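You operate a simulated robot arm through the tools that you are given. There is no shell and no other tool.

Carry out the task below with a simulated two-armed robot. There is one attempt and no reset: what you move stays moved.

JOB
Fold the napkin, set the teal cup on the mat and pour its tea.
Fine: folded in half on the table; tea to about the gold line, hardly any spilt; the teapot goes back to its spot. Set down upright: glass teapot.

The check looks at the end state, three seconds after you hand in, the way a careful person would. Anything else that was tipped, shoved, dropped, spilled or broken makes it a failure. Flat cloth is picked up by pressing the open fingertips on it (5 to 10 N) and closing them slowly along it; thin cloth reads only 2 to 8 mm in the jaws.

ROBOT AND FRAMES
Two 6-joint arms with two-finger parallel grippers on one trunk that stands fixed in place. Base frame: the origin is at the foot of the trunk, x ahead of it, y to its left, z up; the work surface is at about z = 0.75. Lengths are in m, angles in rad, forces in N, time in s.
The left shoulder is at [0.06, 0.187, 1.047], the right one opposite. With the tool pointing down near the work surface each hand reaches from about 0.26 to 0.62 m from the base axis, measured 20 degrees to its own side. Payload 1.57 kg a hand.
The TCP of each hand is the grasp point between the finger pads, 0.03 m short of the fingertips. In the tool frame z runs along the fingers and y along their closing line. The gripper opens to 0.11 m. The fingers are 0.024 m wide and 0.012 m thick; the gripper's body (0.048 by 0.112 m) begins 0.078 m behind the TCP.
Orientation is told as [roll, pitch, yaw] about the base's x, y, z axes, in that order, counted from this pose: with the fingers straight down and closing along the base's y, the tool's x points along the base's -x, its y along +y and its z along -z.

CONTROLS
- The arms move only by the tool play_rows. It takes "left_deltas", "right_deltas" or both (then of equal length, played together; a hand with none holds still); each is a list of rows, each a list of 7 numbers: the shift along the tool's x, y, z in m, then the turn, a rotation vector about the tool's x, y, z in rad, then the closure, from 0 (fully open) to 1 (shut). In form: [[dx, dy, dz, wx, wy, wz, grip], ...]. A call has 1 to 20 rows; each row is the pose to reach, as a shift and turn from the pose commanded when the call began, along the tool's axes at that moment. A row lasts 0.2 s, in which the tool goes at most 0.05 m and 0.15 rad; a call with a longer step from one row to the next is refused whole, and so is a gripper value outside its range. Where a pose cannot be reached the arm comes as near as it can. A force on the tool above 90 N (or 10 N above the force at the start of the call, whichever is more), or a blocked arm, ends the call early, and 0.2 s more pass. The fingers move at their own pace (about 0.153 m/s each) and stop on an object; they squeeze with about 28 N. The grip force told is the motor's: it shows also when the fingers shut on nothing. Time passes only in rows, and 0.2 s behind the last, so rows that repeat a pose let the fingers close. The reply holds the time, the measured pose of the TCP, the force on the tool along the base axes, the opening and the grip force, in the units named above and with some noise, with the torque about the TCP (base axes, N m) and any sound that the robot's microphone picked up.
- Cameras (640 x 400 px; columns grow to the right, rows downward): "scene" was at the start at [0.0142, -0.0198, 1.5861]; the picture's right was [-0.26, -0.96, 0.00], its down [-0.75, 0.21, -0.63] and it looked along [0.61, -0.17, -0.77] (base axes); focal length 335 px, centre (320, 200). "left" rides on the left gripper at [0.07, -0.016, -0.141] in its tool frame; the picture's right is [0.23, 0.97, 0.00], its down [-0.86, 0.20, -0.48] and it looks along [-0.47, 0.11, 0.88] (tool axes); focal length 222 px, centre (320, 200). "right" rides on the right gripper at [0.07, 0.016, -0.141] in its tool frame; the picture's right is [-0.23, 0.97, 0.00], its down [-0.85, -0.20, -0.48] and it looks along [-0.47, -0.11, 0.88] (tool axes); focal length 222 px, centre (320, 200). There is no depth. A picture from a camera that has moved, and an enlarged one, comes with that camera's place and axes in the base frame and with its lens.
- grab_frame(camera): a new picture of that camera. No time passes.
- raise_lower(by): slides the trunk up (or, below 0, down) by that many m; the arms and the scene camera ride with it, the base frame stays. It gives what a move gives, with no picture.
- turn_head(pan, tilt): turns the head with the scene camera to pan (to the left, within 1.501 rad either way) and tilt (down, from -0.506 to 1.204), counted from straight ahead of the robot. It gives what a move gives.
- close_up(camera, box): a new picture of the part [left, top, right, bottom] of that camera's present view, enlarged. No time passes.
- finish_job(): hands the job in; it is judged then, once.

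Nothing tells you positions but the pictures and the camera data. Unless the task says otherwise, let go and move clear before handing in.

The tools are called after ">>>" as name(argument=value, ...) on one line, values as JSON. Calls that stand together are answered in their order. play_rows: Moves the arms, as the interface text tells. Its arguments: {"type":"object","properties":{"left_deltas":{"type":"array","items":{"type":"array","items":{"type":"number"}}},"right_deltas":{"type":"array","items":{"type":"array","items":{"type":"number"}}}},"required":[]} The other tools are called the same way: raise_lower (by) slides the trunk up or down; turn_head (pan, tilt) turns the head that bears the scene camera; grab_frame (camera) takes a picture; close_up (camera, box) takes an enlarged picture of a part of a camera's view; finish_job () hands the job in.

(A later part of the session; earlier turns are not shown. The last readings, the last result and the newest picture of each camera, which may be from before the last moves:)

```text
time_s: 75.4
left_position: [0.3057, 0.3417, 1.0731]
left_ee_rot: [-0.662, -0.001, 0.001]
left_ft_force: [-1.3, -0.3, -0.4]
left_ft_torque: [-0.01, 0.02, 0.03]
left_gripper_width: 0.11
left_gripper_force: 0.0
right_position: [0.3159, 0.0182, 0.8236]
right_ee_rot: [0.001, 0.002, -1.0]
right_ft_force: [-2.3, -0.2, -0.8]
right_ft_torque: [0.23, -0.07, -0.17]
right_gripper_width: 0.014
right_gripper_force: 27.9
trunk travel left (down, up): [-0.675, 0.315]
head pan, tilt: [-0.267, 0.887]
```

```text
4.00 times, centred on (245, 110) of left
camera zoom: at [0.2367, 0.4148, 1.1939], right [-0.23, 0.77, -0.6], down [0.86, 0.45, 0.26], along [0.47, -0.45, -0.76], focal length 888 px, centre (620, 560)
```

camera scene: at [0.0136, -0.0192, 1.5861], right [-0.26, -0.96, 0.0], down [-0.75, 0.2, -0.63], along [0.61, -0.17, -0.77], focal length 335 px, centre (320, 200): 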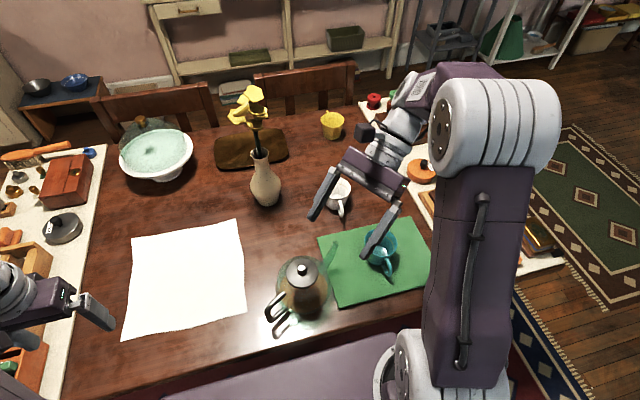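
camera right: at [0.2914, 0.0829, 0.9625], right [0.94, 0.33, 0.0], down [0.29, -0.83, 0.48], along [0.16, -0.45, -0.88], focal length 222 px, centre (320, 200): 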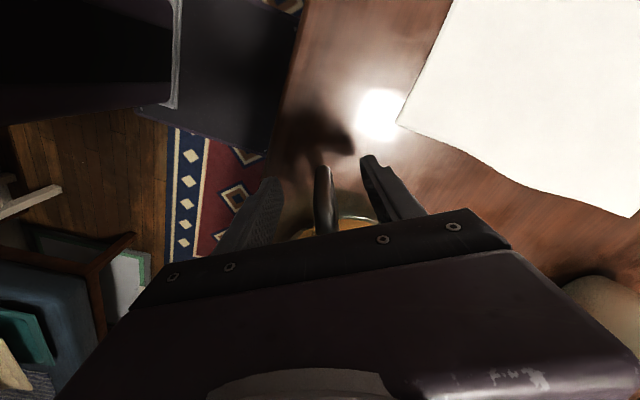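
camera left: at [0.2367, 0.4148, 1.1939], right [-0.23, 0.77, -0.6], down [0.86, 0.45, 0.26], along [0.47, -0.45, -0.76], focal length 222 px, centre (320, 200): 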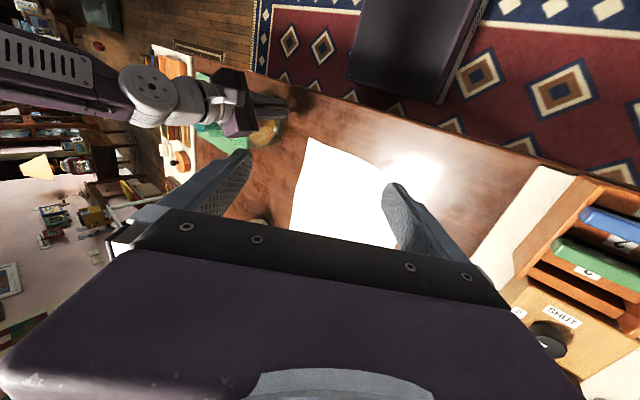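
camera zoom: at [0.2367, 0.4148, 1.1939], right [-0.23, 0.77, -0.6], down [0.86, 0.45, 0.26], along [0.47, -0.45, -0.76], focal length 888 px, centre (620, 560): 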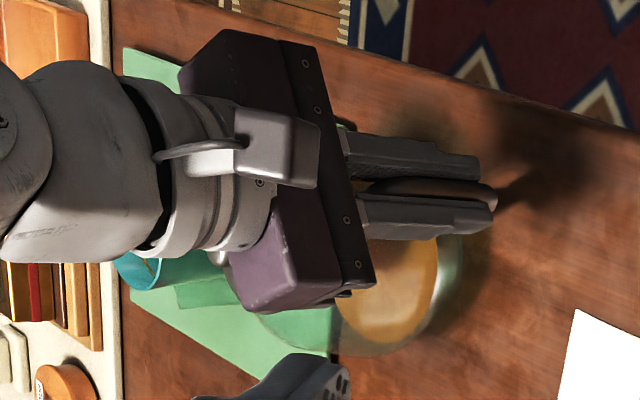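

Now a small lift, checking for sag.

>>> play_rows(right_deltas=[[0, 0, -0.003, 0, 0, 0, 1], [0, 0, -0.006, 0, 0, 0, 1], [0, 0, -0.01, 0, 0, 0, 1], [0, 0, -0.01, 0, 0, 0, 1], [0, 0, -0.01, 0, 0, 0, 1]])

>>> close_up(camera="left", box=[180, 60, 310, 160])

>>> close_up(camera="scene", box=[240, 210, 380, 330])

>>> close_up(camera="right", box=[240, 130, 400, 250])

```text
time_s: 76.6
left_position: [0.3071, 0.3414, 1.0726]
left_ee_rot: [-0.66, -0.001, -0.003]
left_ft_force: [-0.1, -0.4, -0.4]
left_ft_torque: [0.01, 0.04, 0.04]
left_gripper_width: 0.1101
left_gripper_force: 0.0
right_position: [0.3176, 0.0189, 0.8336]
right_ee_rot: [-0.001, 0.002, -1.001]
right_ft_force: [0.2, 0.2, -8.0]
right_ft_torque: [0.74, 0.44, 0.0]
right_gripper_width: 0.0135
right_gripper_force: 28.1
trunk travel left (down, up): [-0.675, 0.315]
head pan, tilt: [-0.267, 0.887]
```

```text
4.00 times, centred on (245, 110) of left
camera zoom: at [0.2377, 0.4148, 1.1938], right [-0.23, 0.77, -0.6], down [0.86, 0.45, 0.26], along [0.46, -0.45, -0.76], focal length 888 px, centre (620, 560)
```

zoom: 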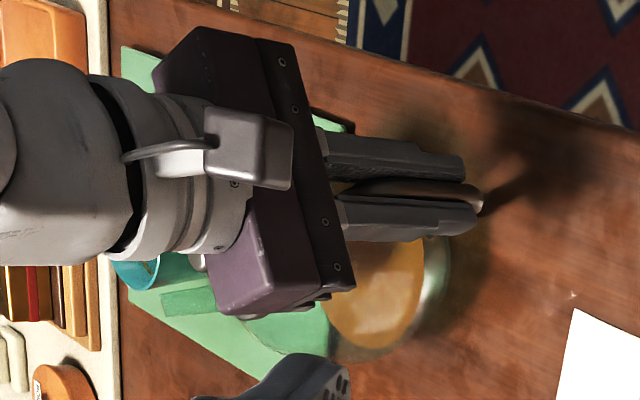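

```text
3.33 times, centred on (310, 270) of scene
camera zoom: at [0.015, -0.0198, 1.5861], right [-0.26, -0.96, 0.0], down [-0.75, 0.21, -0.63], along [0.61, -0.17, -0.78], focal length 1116 px, centre (353, -33)
```

zoom: 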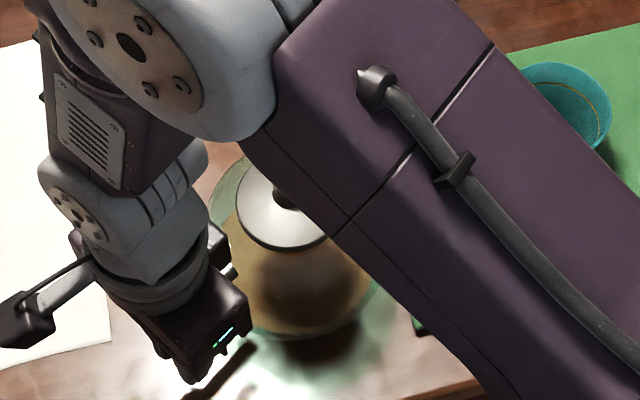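

```text
3.33 times, centred on (320, 190) of right
camera zoom: at [0.2942, 0.0855, 0.9749], right [0.94, 0.33, 0.0], down [0.29, -0.83, 0.48], along [0.16, -0.45, -0.88], focal length 740 px, centre (320, 233)
```

zoom: 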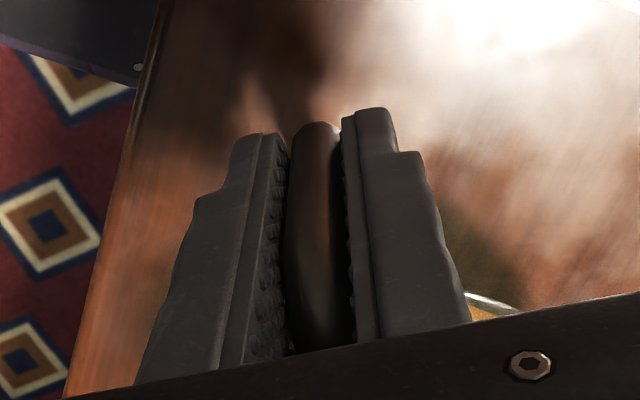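

The pot is fully held: 8.0 N with a lever of about 0.107 m, and no slip. I'll lift it gently and carry it to the pre-pour position, still level.

>>> play_rows(right_deltas=[[0, 0, -0.01, 0, 0, 0, 1], [0, 0, -0.03, 0, 0, 0, 1], [0, 0, -0.052, 0, 0, 0, 1], [0, 0, -0.075, 0, 0, 0, 1], [0, 0, -0.098, 0, 0, 0, 1], [0, 0, -0.12, 0, 0, 0, 1], [0, 0, -0.133, 0, 0, 0, 1], [0, 0, -0.137, 0, 0, 0, 1], [-0.008, -0.007, -0.137, 0, 0, 0, 1], [-0.024, -0.02, -0.137, 0, 0, 0, 1], [-0.042, -0.035, -0.137, 0, 0, 0, 1], [-0.06, -0.05, -0.137, 0, 0, 0, 1], [-0.076, -0.064, -0.137, 0, 0, 0, 1], [-0.085, -0.0715, -0.137, 0, 0, 0, 1], [-0.0872, -0.073, -0.137, 0, 0, 0, 1], [-0.0872, -0.073, -0.137, 0, 0, 0, 1]])

>>> grab_frame(camera="scene")

>>> grab_frame(camera="left")

```text
time_s: 80.0
left_position: [0.3073, 0.3423, 1.0723]
left_ee_rot: [-0.659, -0.001, -0.001]
left_ft_force: [-0.7, -0.7, -0.3]
left_ft_torque: [0.0, -0.01, 0.01]
left_gripper_width: 0.1099
left_gripper_force: 0.1
right_position: [0.303, -0.0936, 0.9699]
right_ee_rot: [0.0, 0.002, -1.0]
right_ft_force: [-0.4, -0.8, -7.1]
right_ft_torque: [0.71, 0.45, -0.02]
right_gripper_width: 0.0136
right_gripper_force: 27.6
trunk travel left (down, up): [-0.675, 0.315]
head pan, tilt: [-0.267, 0.887]
```

```text
taken
camera scene: at [0.015, -0.0201, 1.5861], right [-0.26, -0.96, 0.0], down [-0.75, 0.21, -0.63], along [0.61, -0.17, -0.78], focal length 335 px, centre (320, 200)
```

scene: 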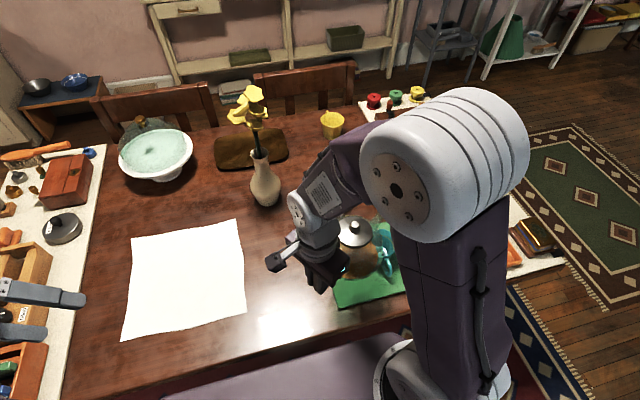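

```text
taken
camera left: at [0.2377, 0.4146, 1.1938], right [-0.23, 0.77, -0.6], down [0.86, 0.45, 0.26], along [0.47, -0.45, -0.76], focal length 222 px, centre (320, 200)
```

left: 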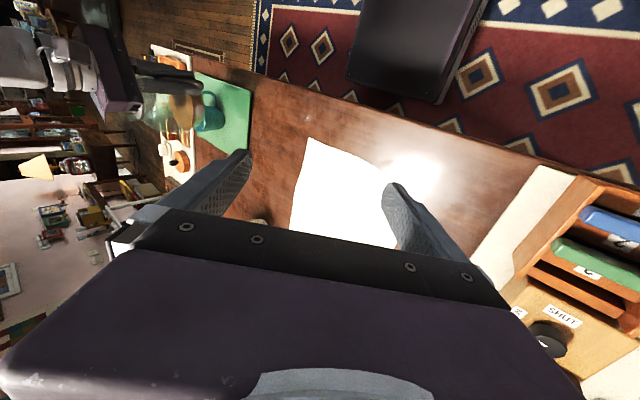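

>>> close_up(camera="left", box=[130, 50, 260, 150])

>>> close_up(camera="scene", box=[290, 190, 430, 310])

```text
4.00 times, centred on (195, 100) of left
camera zoom: at [0.2377, 0.4146, 1.1938], right [-0.23, 0.77, -0.6], down [0.86, 0.45, 0.26], along [0.47, -0.45, -0.76], focal length 888 px, centre (820, 600)
```

zoom: 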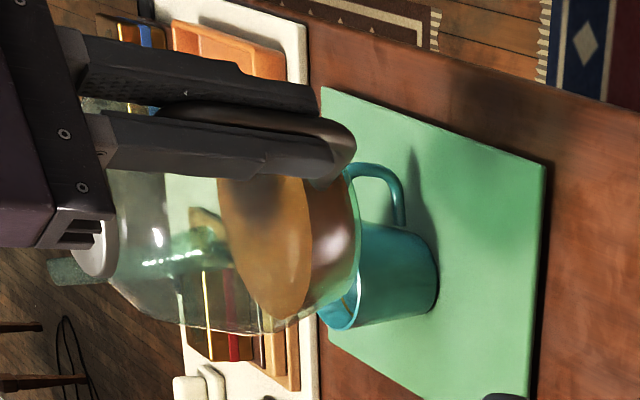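

```text
3.33 times, centred on (360, 250) of scene
camera zoom: at [0.015, -0.0201, 1.5861], right [-0.26, -0.96, 0.0], down [-0.75, 0.21, -0.63], along [0.61, -0.17, -0.78], focal length 1116 px, centre (187, 33)
```

zoom: 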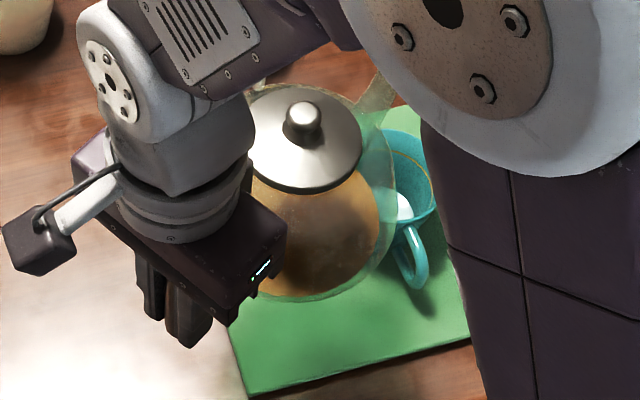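

I now have a good side view from the left camera; the tea surface sits about a third of the way up the pot. I'll begin tilting to about 28°, keeping the spout tip over the cup.

>>> play_rows(right_deltas=[[0, 0, 0, 0, 0.06, 0, 1], [0.002, 0, 0, 0, 0.13, 0, 1], [0.003, 0, 0, 0, 0.2, 0, 1], [0.002, 0, 0, 0, 0.27, 0, 1], [0.001, 0, 0, 0, 0.34, 0, 1], [-0.001, 0, 0, 0, 0.4, 0, 1], [-0.004, 0, 0, 0, 0.45, 0, 1], [-0.0064, 0, 0, 0, 0.489, 0, 1], [-0.0064, 0, 0, 0, 0.489, 0, 1]])

>>> close_up(camera="left", box=[130, 50, 260, 150])

>>> close_up(camera="scene", box=[290, 190, 430, 310])

```text
time_s: 82.0
left_position: [0.3058, 0.3431, 1.073]
left_ee_rot: [-0.66, 0.0, -0.002]
left_ft_force: [0.0, -0.6, -0.4]
left_ft_torque: [-0.02, 0.05, 0.05]
left_gripper_width: 0.1101
left_gripper_force: 0.2
right_position: [0.3064, -0.0996, 0.9715]
right_ee_rot: [-0.001, 0.491, -1.002]
right_ft_force: [1.0, -0.1, -7.1]
right_ft_torque: [0.58, 0.4, 0.02]
right_gripper_width: 0.0136
right_gripper_force: 27.9
trunk travel left (down, up): [-0.675, 0.315]
head pan, tilt: [-0.267, 0.887]
```

```text
4.00 times, centred on (195, 100) of left
camera zoom: at [0.2375, 0.4147, 1.1938], right [-0.23, 0.77, -0.6], down [0.86, 0.45, 0.26], along [0.47, -0.45, -0.76], focal length 888 px, centre (820, 600)
```

zoom: 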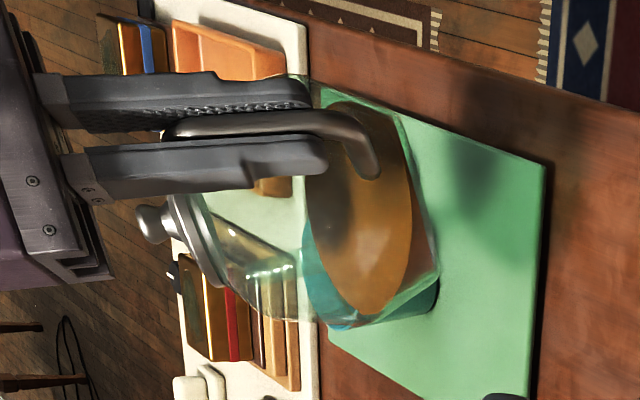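

```text
3.33 times, centred on (360, 250) of scene
camera zoom: at [0.0148, -0.02, 1.5861], right [-0.26, -0.96, 0.0], down [-0.75, 0.21, -0.63], along [0.61, -0.17, -0.78], focal length 1116 px, centre (187, 33)
```

zoom: 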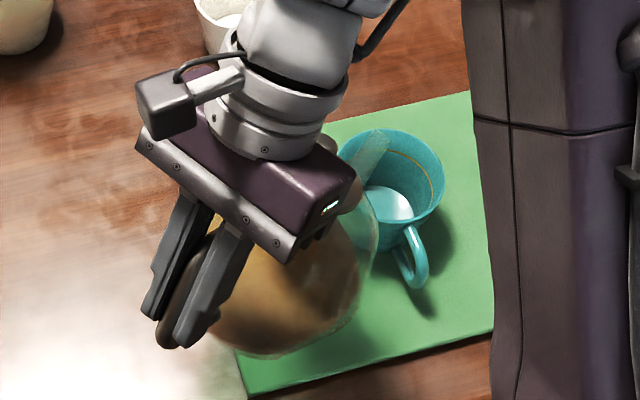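

The scene camera sees both the spout tip and the cup's inside. I'll shift the tip slightly toward the cup centre and tilt to about 33°.

>>> play_rows(right_deltas=[[-0.004, -0.003, -0.002, 0, 0, 0, 1], [-0.008, -0.006, -0.004, 0, 0.03, 0, 1], [-0.011, -0.008, -0.006, 0, 0.06, 0, 1], [-0.0132, -0.008, -0.007, 0, 0.087, 0, 1], [-0.0132, -0.008, -0.007, 0, 0.087, 0, 1]])

>>> close_up(camera="left", box=[130, 50, 260, 150])

>>> close_up(camera="scene", box=[330, 190, 430, 275])

```text
time_s: 83.2
left_position: [0.307, 0.342, 1.0735]
left_ee_rot: [-0.661, 0.0, -0.002]
left_ft_force: [-0.4, -0.5, -0.7]
left_ft_torque: [0.01, 0.02, 0.0]
left_gripper_width: 0.1099
left_gripper_force: 0.1
right_position: [0.3072, -0.1157, 0.9703]
right_ee_rot: [-0.001, 0.578, -1.0]
right_ft_force: [-0.6, 0.2, -7.8]
right_ft_torque: [0.55, 0.34, -0.03]
right_gripper_width: 0.0136
right_gripper_force: 27.2
trunk travel left (down, up): [-0.675, 0.315]
head pan, tilt: [-0.267, 0.887]
```

```text
4.00 times, centred on (195, 100) of left
camera zoom: at [0.2376, 0.4146, 1.1938], right [-0.23, 0.77, -0.6], down [0.86, 0.45, 0.26], along [0.47, -0.45, -0.76], focal length 888 px, centre (820, 600)
```

zoom: 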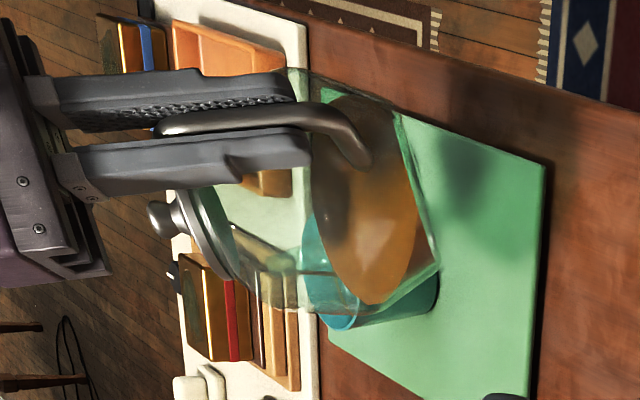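

```text
4.71 times, centred on (380, 232) of scene
camera zoom: at [0.0148, -0.02, 1.5861], right [-0.26, -0.96, 0.0], down [-0.75, 0.21, -0.63], along [0.61, -0.17, -0.78], focal length 1575 px, centre (38, 47)
```

zoom: 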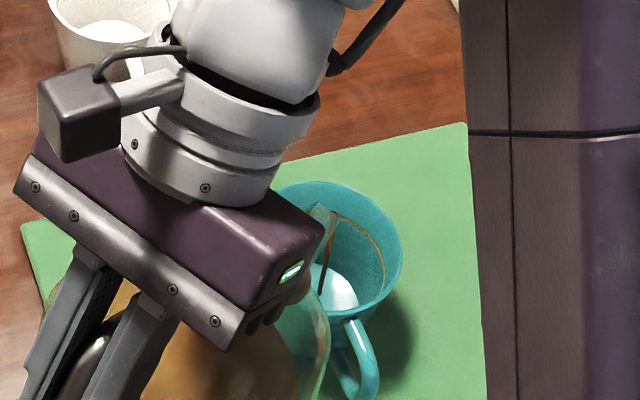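

A thin stream has started into the cup at about 33°. I'll nudge the tip a bit more to the centre and let it run a second, then check.

>>> play_rows(right_deltas=[[-0.0025, -0.002, -0.0016, 0, 0, 0, 1], [-0.005, -0.004, -0.0033, 0, 0, 0, 1], [-0.005, -0.004, -0.0033, 0, 0, 0, 1], [-0.005, -0.004, -0.0033, 0, 0, 0, 1]])

>>> close_up(camera="scene", box=[330, 190, 430, 275])

```text
time_s: 84.2
left_position: [0.3063, 0.3413, 1.0725]
left_ee_rot: [-0.662, 0.001, -0.002]
left_ft_force: [0.4, -0.6, 0.9]
left_ft_torque: [-0.03, 0.02, 0.01]
left_gripper_width: 0.1102
left_gripper_force: 0.1
right_position: [0.3059, -0.1226, 0.9721]
right_ee_rot: [0.001, 0.577, -1.003]
right_ft_force: [0.5, 0.9, -7.4]
right_ft_torque: [0.51, 0.35, 0.01]
right_gripper_width: 0.0139
right_gripper_force: 28.0
trunk travel left (down, up): [-0.675, 0.315]
head pan, tilt: [-0.267, 0.887]
```

```text
4.71 times, centred on (380, 232) of scene
camera zoom: at [0.0149, -0.0202, 1.5861], right [-0.26, -0.96, 0.0], down [-0.75, 0.21, -0.63], along [0.61, -0.17, -0.78], focal length 1575 px, centre (38, 47)
```

zoom: 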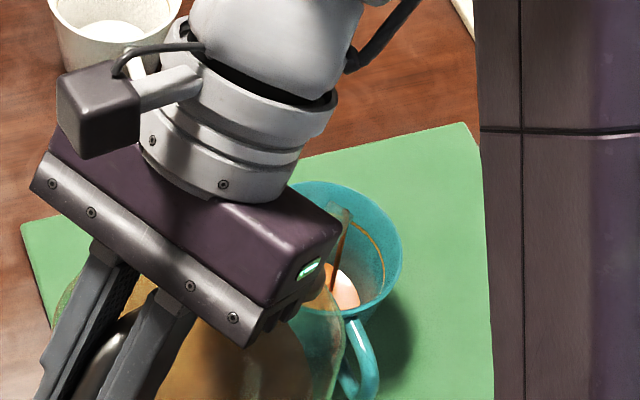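

>>> play_rows(right_deltas=[[0, 0, 0, 0, 0, 0, 1], [0, 0, 0, 0, 0, 0, 1], [0, 0, 0, 0, 0, 0, 1], [0, 0, 0, 0, 0, 0, 1], [0, 0, 0, 0, 0, 0, 1]])

>>> close_up(camera="scene", box=[330, 190, 430, 275])

>>> close_up(camera="left", box=[130, 50, 260, 150])

```text
time_s: 85.4
left_position: [0.3077, 0.3422, 1.0725]
left_ee_rot: [-0.661, 0.0, -0.002]
left_ft_force: [-0.5, 0.6, 0.8]
left_ft_torque: [-0.04, 0.0, 0.01]
left_gripper_width: 0.11
left_gripper_force: 0.0
right_position: [0.3055, -0.1216, 0.9717]
right_ee_rot: [-0.001, 0.579, -1.002]
right_ft_force: [-0.5, 0.8, -7.5]
right_ft_torque: [0.55, 0.33, -0.02]
right_gripper_width: 0.0137
right_gripper_force: 28.0
trunk travel left (down, up): [-0.675, 0.315]
head pan, tilt: [-0.267, 0.887]
```

```text
4.71 times, centred on (380, 232) of scene
camera zoom: at [0.015, -0.0202, 1.5861], right [-0.26, -0.96, 0.0], down [-0.75, 0.21, -0.63], along [0.61, -0.17, -0.78], focal length 1575 px, centre (38, 47)
```

zoom: 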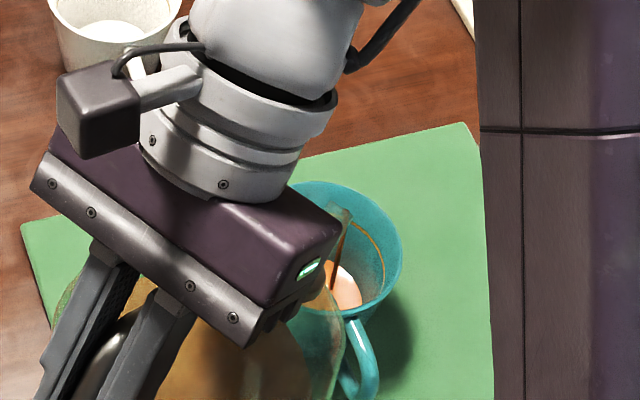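

```text
4.00 times, centred on (195, 100) of left
camera zoom: at [0.2377, 0.4145, 1.1938], right [-0.23, 0.77, -0.6], down [0.86, 0.45, 0.26], along [0.46, -0.45, -0.76], focal length 888 px, centre (820, 600)
```

zoom: 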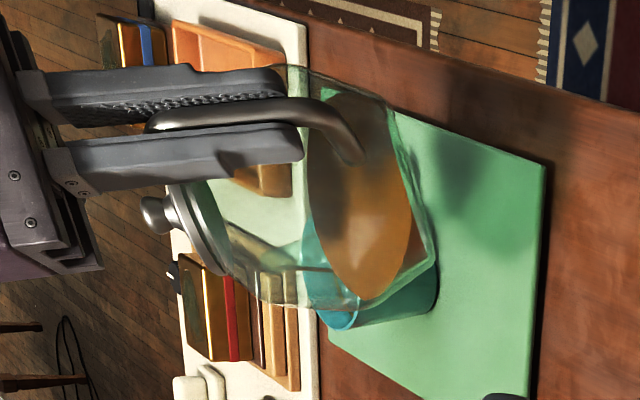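

>>> play_rows(right_deltas=[[-0.002, 0, -0.0013, 0, 0.025, 0, 1], [-0.0042, 0, -0.0027, 0, 0.05, 0, 1], [-0.0042, 0, -0.0027, 0, 0.05, 0, 1], [-0.0042, 0, -0.0027, 0, 0.05, 0, 1], [-0.0042, 0, -0.0027, 0, 0.05, 0, 1]])

>>> close_up(camera="scene", box=[330, 190, 430, 275])

```text
time_s: 86.6
left_position: [0.3067, 0.342, 1.0736]
left_ee_rot: [-0.659, 0.001, -0.002]
left_ft_force: [0.3, 0.2, -0.6]
left_ft_torque: [-0.02, 0.01, 0.0]
left_gripper_width: 0.11
left_gripper_force: 0.0
right_position: [0.3085, -0.1279, 0.9715]
right_ee_rot: [0.0, 0.628, -1.002]
right_ft_force: [0.0, 0.1, -7.4]
right_ft_torque: [0.44, 0.3, 0.01]
right_gripper_width: 0.0139
right_gripper_force: 28.2
trunk travel left (down, up): [-0.675, 0.315]
head pan, tilt: [-0.267, 0.887]
```

```text
4.71 times, centred on (380, 232) of scene
camera zoom: at [0.0149, -0.0202, 1.5861], right [-0.26, -0.96, 0.0], down [-0.75, 0.21, -0.63], along [0.61, -0.17, -0.78], focal length 1575 px, centre (38, 47)
```

zoom: 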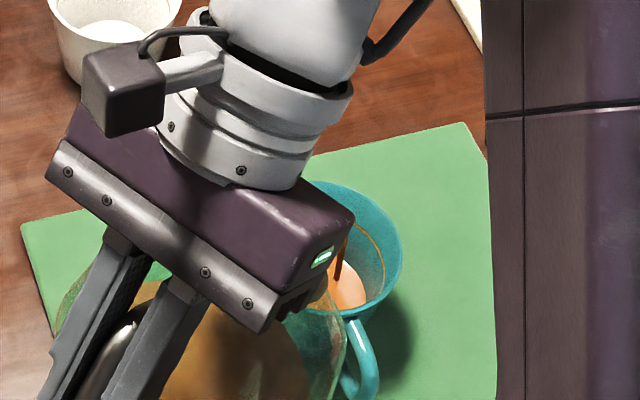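

>>> play_rows(right_deltas=[[0, 0, 0, 0, 0, 0, 1], [0, 0, 0, 0, 0, 0, 1], [0, 0, 0, 0, 0, 0, 1], [0, 0, 0, 0, 0, 0, 1], [0, 0, 0, 0, 0, 0, 1]])

>>> close_up(camera="scene", box=[360, 210, 410, 250])

```text
time_s: 87.8
left_position: [0.3072, 0.342, 1.0719]
left_ee_rot: [-0.66, -0.002, -0.001]
left_ft_force: [-0.6, 0.4, 0.3]
left_ft_torque: [-0.03, -0.04, 0.0]
left_gripper_width: 0.11
left_gripper_force: 0.0
right_position: [0.3093, -0.1277, 0.9714]
right_ee_rot: [-0.001, 0.628, -1.002]
right_ft_force: [0.2, 0.2, -6.4]
right_ft_torque: [0.5, 0.3, 0.03]
right_gripper_width: 0.014
right_gripper_force: 28.2
trunk travel left (down, up): [-0.675, 0.315]
head pan, tilt: [-0.267, 0.887]
```

```text
10.00 times, centred on (385, 230) of scene
camera zoom: at [0.0149, -0.0201, 1.5861], right [-0.26, -0.96, 0.0], down [-0.75, 0.21, -0.63], along [0.61, -0.17, -0.78], focal length 3346 px, centre (-330, -100)
```

zoom: 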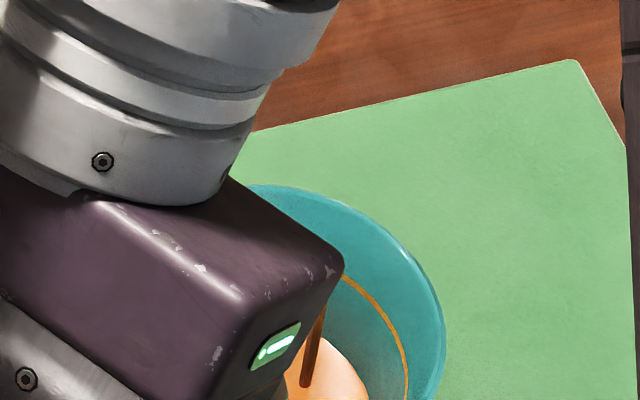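

>>> play_rows(right_deltas=[[0, 0, 0, 0, 0, 0, 1], [0, 0, 0, 0, 0, 0, 1], [0, 0, 0, 0, 0, 0, 1], [0, 0, 0, 0, 0, 0, 1], [0, 0, 0, 0, 0, 0, 1]])

>>> close_up(camera="scene", box=[370, 220, 426, 265])

```text
time_s: 89.0
left_position: [0.3071, 0.3412, 1.0727]
left_ee_rot: [-0.659, 0.0, -0.003]
left_ft_force: [0.3, -0.5, -0.2]
left_ft_torque: [-0.02, -0.01, 0.02]
left_gripper_width: 0.1102
left_gripper_force: 0.0
right_position: [0.3091, -0.1279, 0.9707]
right_ee_rot: [-0.001, 0.627, -1.002]
right_ft_force: [0.2, -0.4, -6.9]
right_ft_torque: [0.52, 0.31, -0.03]
right_gripper_width: 0.0138
right_gripper_force: 28.1
trunk travel left (down, up): [-0.675, 0.315]
head pan, tilt: [-0.267, 0.887]
```

```text
8.89 times, centred on (398, 242) of scene
camera zoom: at [0.0149, -0.0201, 1.5861], right [-0.26, -0.96, 0.0], down [-0.75, 0.21, -0.63], along [0.61, -0.17, -0.78], focal length 2975 px, centre (-373, -178)
```

zoom: 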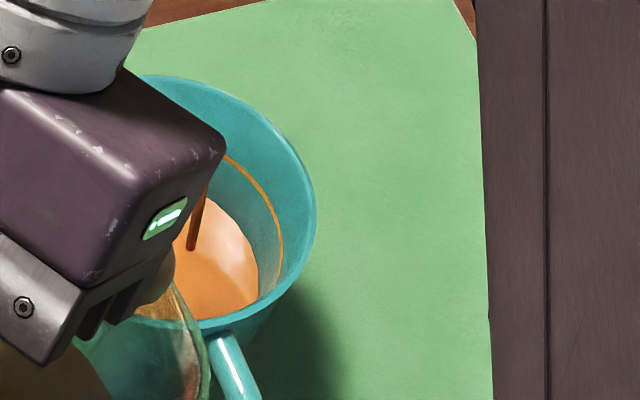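

>>> play_rows(right_deltas=[[-0.0015, 0, -0.001, 0, 0.015, 0, 1], [-0.003, 0, -0.002, 0, 0.03, 0, 1], [-0.003, 0, -0.002, 0, 0.03, 0, 1], [-0.003, 0, -0.002, 0, 0.03, 0, 1], [-0.003, 0, -0.002, 0, 0.03, 0, 1]])

>>> close_up(camera="scene", box=[370, 220, 426, 265])

```text
time_s: 90.2
left_position: [0.3069, 0.3412, 1.0729]
left_ee_rot: [-0.659, 0.0, -0.001]
left_ft_force: [0.7, -0.1, -0.5]
left_ft_torque: [0.0, 0.0, -0.01]
left_gripper_width: 0.1099
left_gripper_force: 0.1
right_position: [0.3101, -0.1304, 0.9702]
right_ee_rot: [0.001, 0.659, -1.003]
right_ft_force: [-0.2, -0.1, -7.1]
right_ft_torque: [0.45, 0.25, -0.02]
right_gripper_width: 0.0139
right_gripper_force: 27.7
trunk travel left (down, up): [-0.675, 0.315]
head pan, tilt: [-0.267, 0.887]
```

```text
8.89 times, centred on (398, 242) of scene
camera zoom: at [0.0149, -0.0201, 1.5861], right [-0.26, -0.96, 0.0], down [-0.75, 0.21, -0.63], along [0.61, -0.17, -0.78], focal length 2975 px, centre (-373, -178)
```

zoom: 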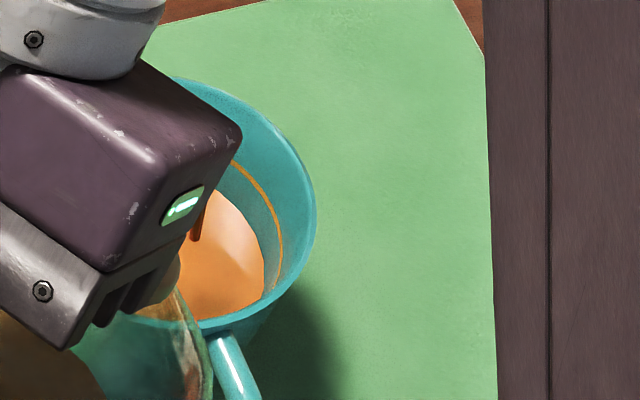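

>>> play_rows(right_deltas=[[0, 0, 0, 0, 0, 0, 1], [0, 0, 0, 0, 0, 0, 1], [0, 0, 0, 0, 0, 0, 1], [0, 0, 0, 0, 0, 0, 1]])

>>> close_up(camera="scene", box=[370, 220, 426, 265])

```text
time_s: 91.2
left_position: [0.3065, 0.3416, 1.0731]
left_ee_rot: [-0.66, 0.001, -0.003]
left_ft_force: [0.6, -0.2, 0.1]
left_ft_torque: [-0.02, 0.0, -0.02]
left_gripper_width: 0.11
left_gripper_force: 0.1
right_position: [0.3099, -0.1308, 0.9704]
right_ee_rot: [-0.001, 0.659, -1.001]
right_ft_force: [0.4, -0.5, -7.3]
right_ft_torque: [0.43, 0.25, -0.01]
right_gripper_width: 0.014
right_gripper_force: 28.0
trunk travel left (down, up): [-0.675, 0.315]
head pan, tilt: [-0.267, 0.887]
```

```text
8.89 times, centred on (398, 242) of scene
camera zoom: at [0.0149, -0.0201, 1.5861], right [-0.26, -0.96, 0.0], down [-0.75, 0.21, -0.63], along [0.61, -0.17, -0.78], focal length 2975 px, centre (-373, -178)
```

zoom: 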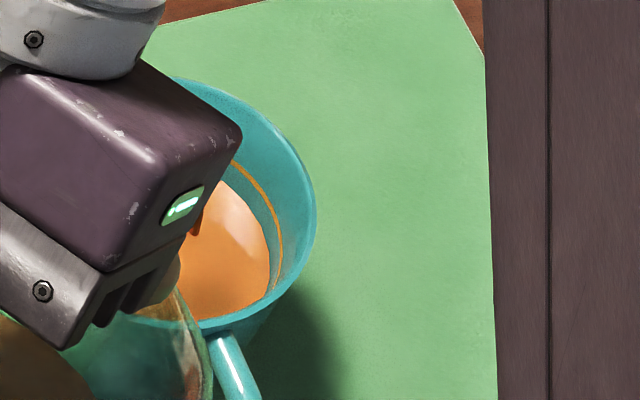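

>>> play_rows(right_deltas=[[0, 0, 0, 0, 0, 0, 1], [0, 0, 0, 0, 0, 0, 1], [0, 0, 0, 0, 0, 0, 1], [0, 0, 0, 0, 0, 0, 1]])

>>> close_up(camera="scene", box=[370, 220, 426, 265])

```text
time_s: 92.2
left_position: [0.3075, 0.3421, 1.0728]
left_ee_rot: [-0.66, -0.002, -0.003]
left_ft_force: [-0.5, -0.6, 0.2]
left_ft_torque: [-0.01, -0.02, 0.0]
left_gripper_width: 0.1101
left_gripper_force: 0.1
right_position: [0.3108, -0.1313, 0.9705]
right_ee_rot: [0.0, 0.657, -1.002]
right_ft_force: [-0.6, -0.2, -7.2]
right_ft_torque: [0.42, 0.25, -0.04]
right_gripper_width: 0.0139
right_gripper_force: 27.9
trunk travel left (down, up): [-0.675, 0.315]
head pan, tilt: [-0.267, 0.887]
```

```text
8.89 times, centred on (398, 242) of scene
camera zoom: at [0.0149, -0.0201, 1.5861], right [-0.26, -0.96, 0.0], down [-0.75, 0.21, -0.63], along [0.61, -0.17, -0.78], focal length 2975 px, centre (-373, -178)
```

zoom: 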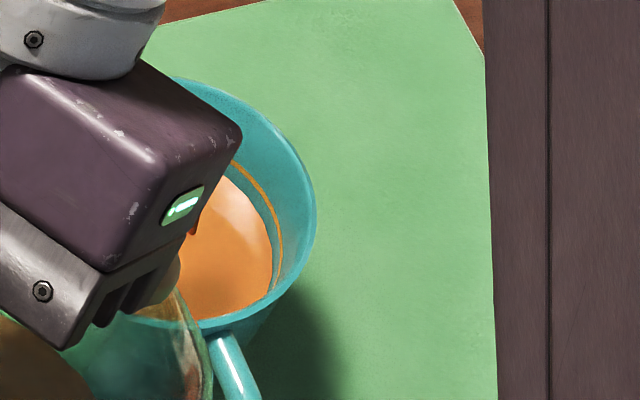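

>>> play_rows(right_deltas=[[-0.002, 0, -0.0015, 0, 0.02, 0, 1], [-0.002, 0, -0.0015, 0, 0.02, 0, 1], [-0.002, 0, -0.0015, 0, 0.02, 0, 1], [-0.002, 0, -0.0015, 0, 0.02, 0, 1]])

>>> close_up(camera="scene", box=[370, 220, 426, 265])

```text
time_s: 93.2
left_position: [0.3054, 0.3421, 1.0733]
left_ee_rot: [-0.66, 0.001, -0.002]
left_ft_force: [0.7, 0.6, -0.1]
left_ft_torque: [0.04, 0.02, 0.02]
left_gripper_width: 0.11
left_gripper_force: 0.0
right_position: [0.3123, -0.1322, 0.9701]
right_ee_rot: [0.001, 0.677, -1.002]
right_ft_force: [0.5, 0.7, -6.2]
right_ft_torque: [0.38, 0.25, 0.01]
right_gripper_width: 0.0137
right_gripper_force: 27.7
trunk travel left (down, up): [-0.675, 0.315]
head pan, tilt: [-0.267, 0.887]
```

```text
8.89 times, centred on (398, 242) of scene
camera zoom: at [0.0149, -0.0202, 1.5861], right [-0.26, -0.96, 0.0], down [-0.75, 0.21, -0.63], along [0.61, -0.17, -0.78], focal length 2975 px, centre (-373, -178)
```

zoom: 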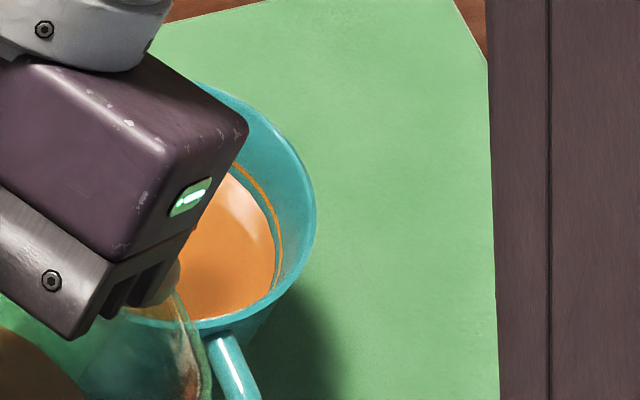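

>>> play_rows(right_deltas=[[0, 0, 0, 0, 0, 0, 1], [0, 0, 0, 0, 0, 0, 1], [0, 0, 0, 0, 0, 0, 1], [0, 0, 0, 0, 0, 0, 1]])

>>> close_up(camera="scene", box=[375, 225, 410, 253])

```text
time_s: 94.2
left_position: [0.3071, 0.3424, 1.0733]
left_ee_rot: [-0.66, 0.0, -0.003]
left_ft_force: [0.8, 0.0, -0.6]
left_ft_torque: [0.02, 0.01, -0.01]
left_gripper_width: 0.11
left_gripper_force: 0.0
right_position: [0.3125, -0.1333, 0.97]
right_ee_rot: [0.0, 0.676, -1.002]
right_ft_force: [0.2, 0.1, -5.7]
right_ft_torque: [0.36, 0.24, -0.02]
right_gripper_width: 0.0137
right_gripper_force: 28.7
trunk travel left (down, up): [-0.675, 0.315]
head pan, tilt: [-0.267, 0.887]
```

```text
14.29 times, centred on (392, 239) of scene
camera zoom: at [0.0149, -0.0201, 1.5861], right [-0.26, -0.96, 0.0], down [-0.75, 0.21, -0.63], along [0.61, -0.17, -0.78], focal length 4781 px, centre (-716, -357)
```

zoom: 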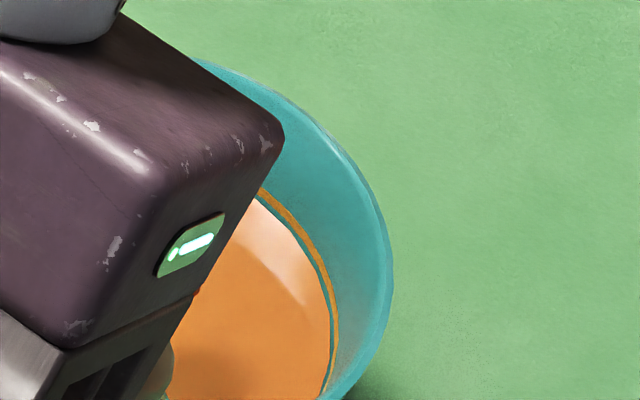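

The level is within about a millimetre of the gold line. Tilting back now, with the tip kept above the cup.

>>> play_rows(right_deltas=[[0.009, 0, 0.006, 0, -0.14, 0, 1], [0.0171, 0, 0.0137, 0, -0.276, 0, 1], [0.0171, 0, 0.0137, 0, -0.276, 0, 1], [0.0171, 0, 0.0137, 0, -0.276, 0, 1]])

>>> close_up(camera="scene", box=[330, 200, 430, 275])

>>> close_up(camera="left", box=[130, 50, 260, 150])

```text
time_s: 95.2
left_position: [0.3059, 0.3424, 1.073]
left_ee_rot: [-0.66, 0.001, -0.001]
left_ft_force: [-0.6, -0.4, 0.4]
left_ft_torque: [-0.01, -0.02, 0.02]
left_gripper_width: 0.11
left_gripper_force: 0.0
right_position: [0.2988, -0.1144, 0.9702]
right_ee_rot: [0.001, 0.402, -1.001]
right_ft_force: [-0.8, 0.7, -6.6]
right_ft_torque: [0.46, 0.3, -0.01]
right_gripper_width: 0.014
right_gripper_force: 27.8
trunk travel left (down, up): [-0.675, 0.315]
head pan, tilt: [-0.267, 0.887]
```

```text
5.33 times, centred on (380, 238) of scene
camera zoom: at [0.0144, -0.0197, 1.5861], right [-0.27, -0.96, 0.0], down [-0.75, 0.21, -0.63], along [0.61, -0.17, -0.78], focal length 1785 px, centre (0, 0)
```

zoom: 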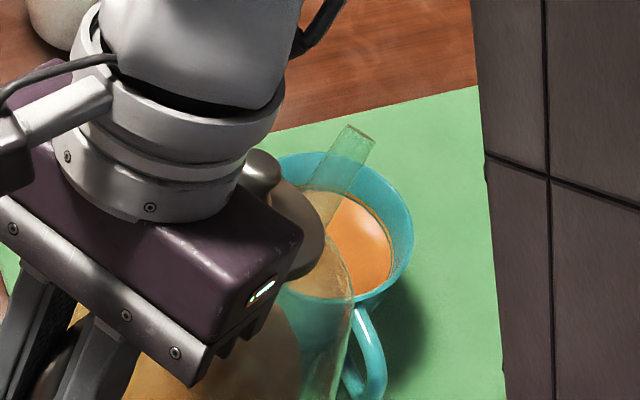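

```text
4.00 times, centred on (195, 100) of left
camera zoom: at [0.2372, 0.4149, 1.1938], right [-0.23, 0.77, -0.6], down [0.86, 0.45, 0.26], along [0.47, -0.45, -0.76], focal length 888 px, centre (820, 600)
```

zoom: 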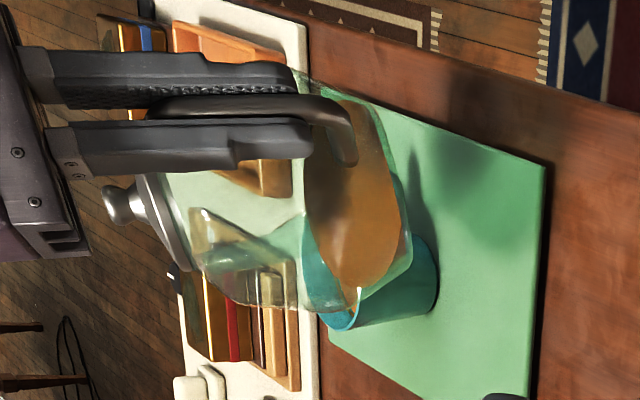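

>>> play_rows(right_deltas=[[0, 0, 0, 0, -0.1, 0, 1], [0, 0, 0, 0, -0.2, 0, 1], [0, 0, 0, 0, -0.3, 0, 1], [0, 0, 0, 0, -0.38, 0, 1], [0, 0, 0, 0, -0.402, 0, 1], [0, 0, 0, 0, -0.402, 0, 1]])

>>> close_up(camera="scene", box=[330, 200, 430, 275])

>>> close_up(camera="left", box=[130, 50, 260, 150])

```text
time_s: 96.6
left_position: [0.307, 0.3401, 1.0729]
left_ee_rot: [-0.661, 0.001, -0.002]
left_ft_force: [-0.2, -0.5, 0.3]
left_ft_torque: [-0.02, 0.0, 0.0]
left_gripper_width: 0.1098
left_gripper_force: 0.0
right_position: [0.2998, -0.1142, 0.9706]
right_ee_rot: [-0.001, 0.001, -1.002]
right_ft_force: [-0.4, -0.8, -5.4]
right_ft_torque: [0.6, 0.38, 0.0]
right_gripper_width: 0.014
right_gripper_force: 28.4
trunk travel left (down, up): [-0.675, 0.315]
head pan, tilt: [-0.267, 0.887]
```

```text
5.33 times, centred on (380, 238) of scene
camera zoom: at [0.0149, -0.0202, 1.5861], right [-0.26, -0.96, 0.0], down [-0.75, 0.21, -0.63], along [0.61, -0.17, -0.78], focal length 1785 px, centre (0, 0)
```

zoom: 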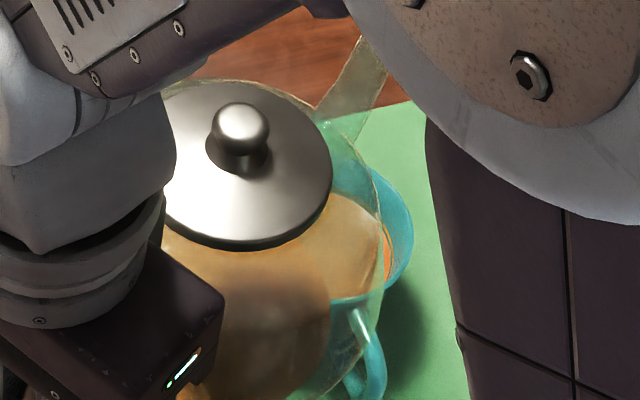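

```text
4.00 times, centred on (195, 100) of left
camera zoom: at [0.2376, 0.4145, 1.1939], right [-0.23, 0.77, -0.6], down [0.86, 0.45, 0.26], along [0.47, -0.45, -0.76], focal length 888 px, centre (820, 600)
```

zoom: 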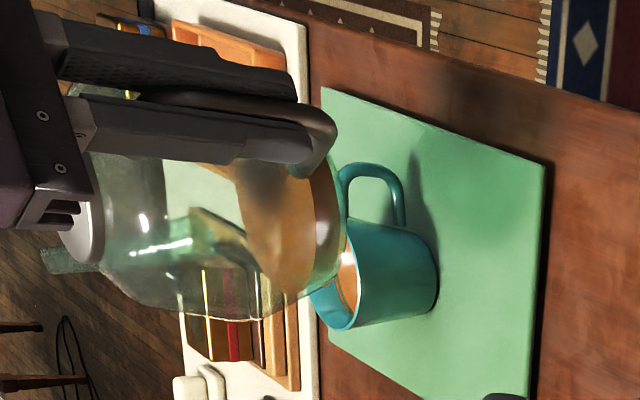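

>>> play_rows(right_deltas=[[0.008, 0.0065, 0, 0, 0, 0, 1], [0.024, 0.0197, 0, 0, 0, 0, 1], [0.042, 0.0344, 0, 0, 0, 0, 1], [0.06, 0.0491, 0, 0, 0, 0, 1], [0.078, 0.0639, 0, 0, 0, 0, 1], [0.094, 0.077, 0, 0, 0, 0, 1], [0.1015, 0.0831, 0, 0, 0, 0, 1], [0.1026, 0.084, 0, 0, 0, 0, 1], [0.1026, 0.084, 0, 0, 0, 0, 1]])

>>> close_up(camera="scene", box=[330, 200, 430, 275])

>>> close_up(camera="left", box=[180, 60, 260, 140])

>>> grab_frame(camera="scene")

```text
time_s: 98.6
left_position: [0.3068, 0.3419, 1.073]
left_ee_rot: [-0.658, 0.001, -0.001]
left_ft_force: [-0.1, 0.3, 0.3]
left_ft_torque: [0.0, -0.02, -0.02]
left_gripper_width: 0.11
left_gripper_force: 0.1
right_position: [0.3155, 0.0174, 0.971]
right_ee_rot: [-0.001, 0.001, -1.0]
right_ft_force: [0.2, 0.2, -6.2]
right_ft_torque: [0.59, 0.39, 0.01]
right_gripper_width: 0.0137
right_gripper_force: 27.7
trunk travel left (down, up): [-0.675, 0.315]
head pan, tilt: [-0.267, 0.887]
```

```text
5.33 times, centred on (380, 238) of scene
camera zoom: at [0.0149, -0.0197, 1.5861], right [-0.26, -0.96, 0.0], down [-0.75, 0.21, -0.63], along [0.61, -0.17, -0.78], focal length 1785 px, centre (0, 0)
```

zoom: 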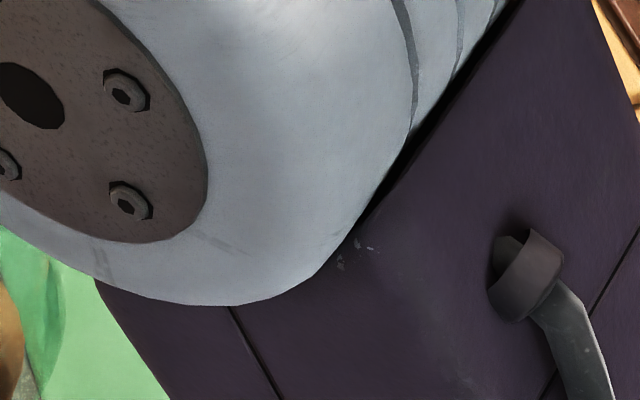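

```text
5.00 times, centred on (220, 100) of left
camera zoom: at [0.2376, 0.4149, 1.1937], right [-0.23, 0.77, -0.6], down [0.86, 0.45, 0.26], along [0.47, -0.45, -0.76], focal length 1111 px, centre (820, 700)
```

zoom: 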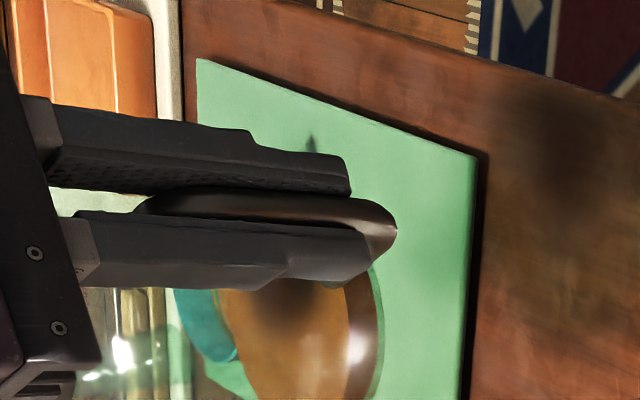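

```text
taken
camera scene: at [0.0149, -0.0197, 1.5861], right [-0.26, -0.96, 0.0], down [-0.75, 0.21, -0.63], along [0.61, -0.17, -0.78], focal length 335 px, centre (320, 200)
```

scene: 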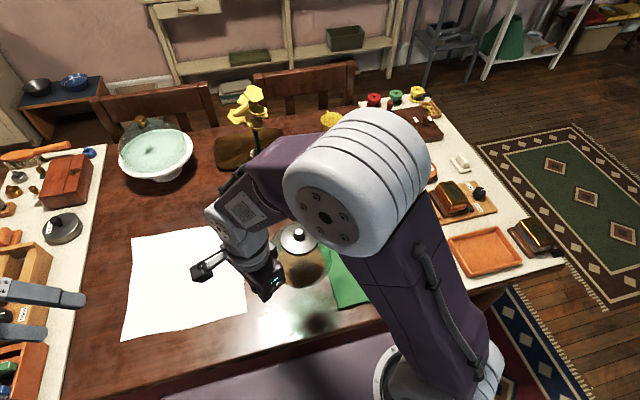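

The fill looked about 2 mm below the gold line. Before setting the pot down I'll move the left camera to confirm from a better angle.

>>> play_rows(left_deltas=[[-0.02, -0.029, 0.0035, 0, 0, 0, 0], [-0.04, -0.058, 0.007, 0, 0, 0, 0], [-0.06, -0.087, 0.0105, 0, 0, 0, 0], [-0.08, -0.1158, 0.0139, 0, 0, 0, 0], [-0.08, -0.1158, 0.0139, 0, 0, 0, 0]])

>>> grab_frame(camera="left")

```text
time_s: 99.8
left_position: [0.3863, 0.2426, 1.1345]
left_ee_rot: [-0.659, -0.002, 0.0]
left_ft_force: [0.4, 0.1, 0.1]
left_ft_torque: [0.02, -0.01, 0.02]
left_gripper_width: 0.1099
left_gripper_force: 0.0
right_position: [0.3148, 0.018, 0.9705]
right_ee_rot: [-0.001, -0.001, -1.001]
right_ft_force: [0.3, 0.4, -6.5]
right_ft_torque: [0.59, 0.36, 0.0]
right_gripper_width: 0.0139
right_gripper_force: 27.5
trunk travel left (down, up): [-0.675, 0.315]
head pan, tilt: [-0.267, 0.887]
```

```text
taken
camera left: at [0.3189, 0.3153, 1.2551], right [-0.23, 0.77, -0.6], down [0.86, 0.45, 0.26], along [0.47, -0.45, -0.76], focal length 222 px, centre (320, 200)
```

left: 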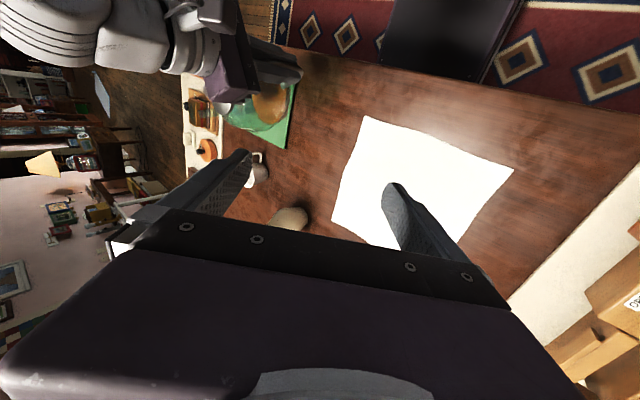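

>>> play_rows(right_deltas=[[0, 0, 0.01, 0, 0, 0, 1], [0, 0, 0.03, 0, 0, 0, 1], [0, 0, 0.055, 0, 0, 0, 1], [0, 0, 0.08, 0, 0, 0, 1], [0, 0, 0.105, 0, 0, 0, 1], [0, 0, 0.122, 0, 0, 0, 1], [0, 0, 0.132, 0, 0, 0, 1], [0, 0, 0.135, 0, 0, 0, 1], [0, 0, 0.135, 0, 0, 0, 1]])

>>> close_up(camera="left", box=[170, 40, 310, 160])

>>> grab_frame(camera="scene")

```text
time_s: 101.8
left_position: [0.3869, 0.2418, 1.1334]
left_ee_rot: [-0.659, 0.0, -0.001]
left_ft_force: [-0.4, -0.5, -0.7]
left_ft_torque: [0.02, -0.03, 0.0]
left_gripper_width: 0.1099
left_gripper_force: 0.0
right_position: [0.3152, 0.0173, 0.8357]
right_ee_rot: [-0.001, 0.0, -1.0]
right_ft_force: [0.4, -0.1, -6.5]
right_ft_torque: [0.56, 0.35, 0.01]
right_gripper_width: 0.0136
right_gripper_force: 28.3
trunk travel left (down, up): [-0.675, 0.315]
head pan, tilt: [-0.267, 0.887]
```

```text
3.33 times, centred on (240, 100) of left
camera zoom: at [0.3189, 0.3149, 1.2549], right [-0.23, 0.77, -0.6], down [0.86, 0.45, 0.26], along [0.47, -0.45, -0.76], focal length 740 px, centre (587, 533)
```

zoom: 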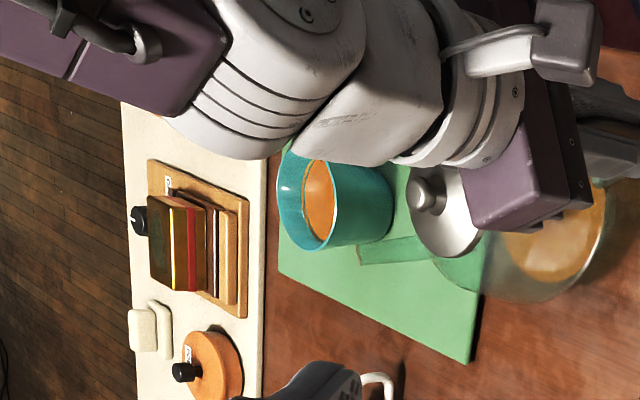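

```text
taken
camera scene: at [0.0148, -0.0198, 1.5861], right [-0.26, -0.96, 0.0], down [-0.75, 0.21, -0.63], along [0.61, -0.17, -0.78], focal length 335 px, centre (320, 200)
```

scene: 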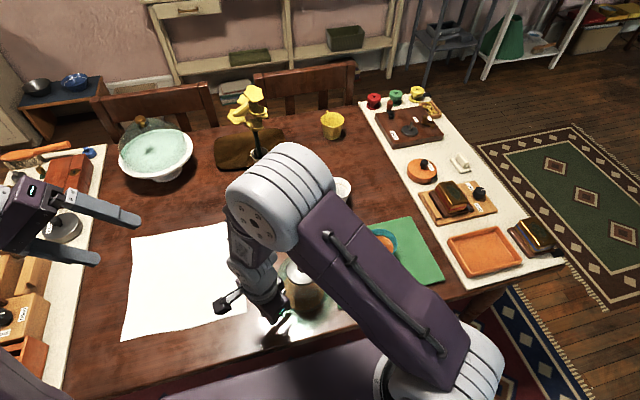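

>>> close_up(camera="left", box=[225, 66, 261, 98])

>>> close_up(camera="scene", box=[360, 210, 410, 250])

```text
12.50 times, centred on (243, 82) of left
camera zoom: at [0.3189, 0.3149, 1.2549], right [-0.23, 0.77, -0.6], down [0.86, 0.45, 0.26], along [0.47, -0.45, -0.76], focal length 2776 px, centre (1282, 1675)
```

zoom: 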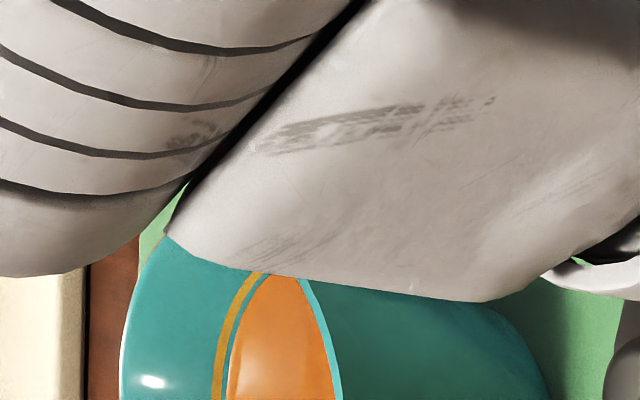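

```text
10.00 times, centred on (385, 230) of scene
camera zoom: at [0.0148, -0.0198, 1.5861], right [-0.26, -0.96, 0.0], down [-0.75, 0.21, -0.63], along [0.61, -0.17, -0.78], focal length 3346 px, centre (-330, -100)
```

zoom: 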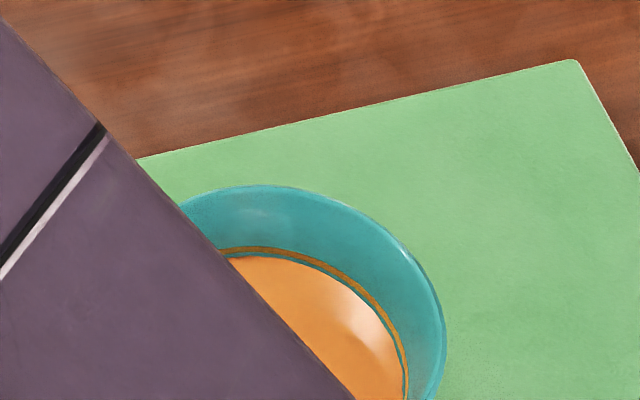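

The tea is about 2 mm under the gold band, which is good. Now I'll set the teapot down on its spot gently.

>>> play_rows(right_deltas=[[0, 0, 0.003, 0, 0, 0, 1], [0, 0, 0.006, 0, 0, 0, 1], [0, 0, 0.008, 0, 0, 0, 1], [0, 0, 0.0095, 0, 0, 0, 1], [0, 0, 0.0105, 0, 0, 0, 1]])

```text
time_s: 103.0
left_position: [0.3855, 0.2426, 1.1347]
left_ee_rot: [-0.661, 0.002, -0.003]
left_ft_force: [0.1, -0.2, -0.5]
left_ft_torque: [0.0, 0.01, -0.03]
left_gripper_width: 0.11
left_gripper_force: 0.0
right_position: [0.3154, 0.0191, 0.8266]
right_ee_rot: [0.001, -0.001, -1.0]
right_ft_force: [-1.6, 3.4, 7.1]
right_ft_torque: [-0.88, -0.51, 0.07]
right_gripper_width: 0.0134
right_gripper_force: 28.4
trunk travel left (down, up): [-0.675, 0.315]
head pan, tilt: [-0.267, 0.887]
```

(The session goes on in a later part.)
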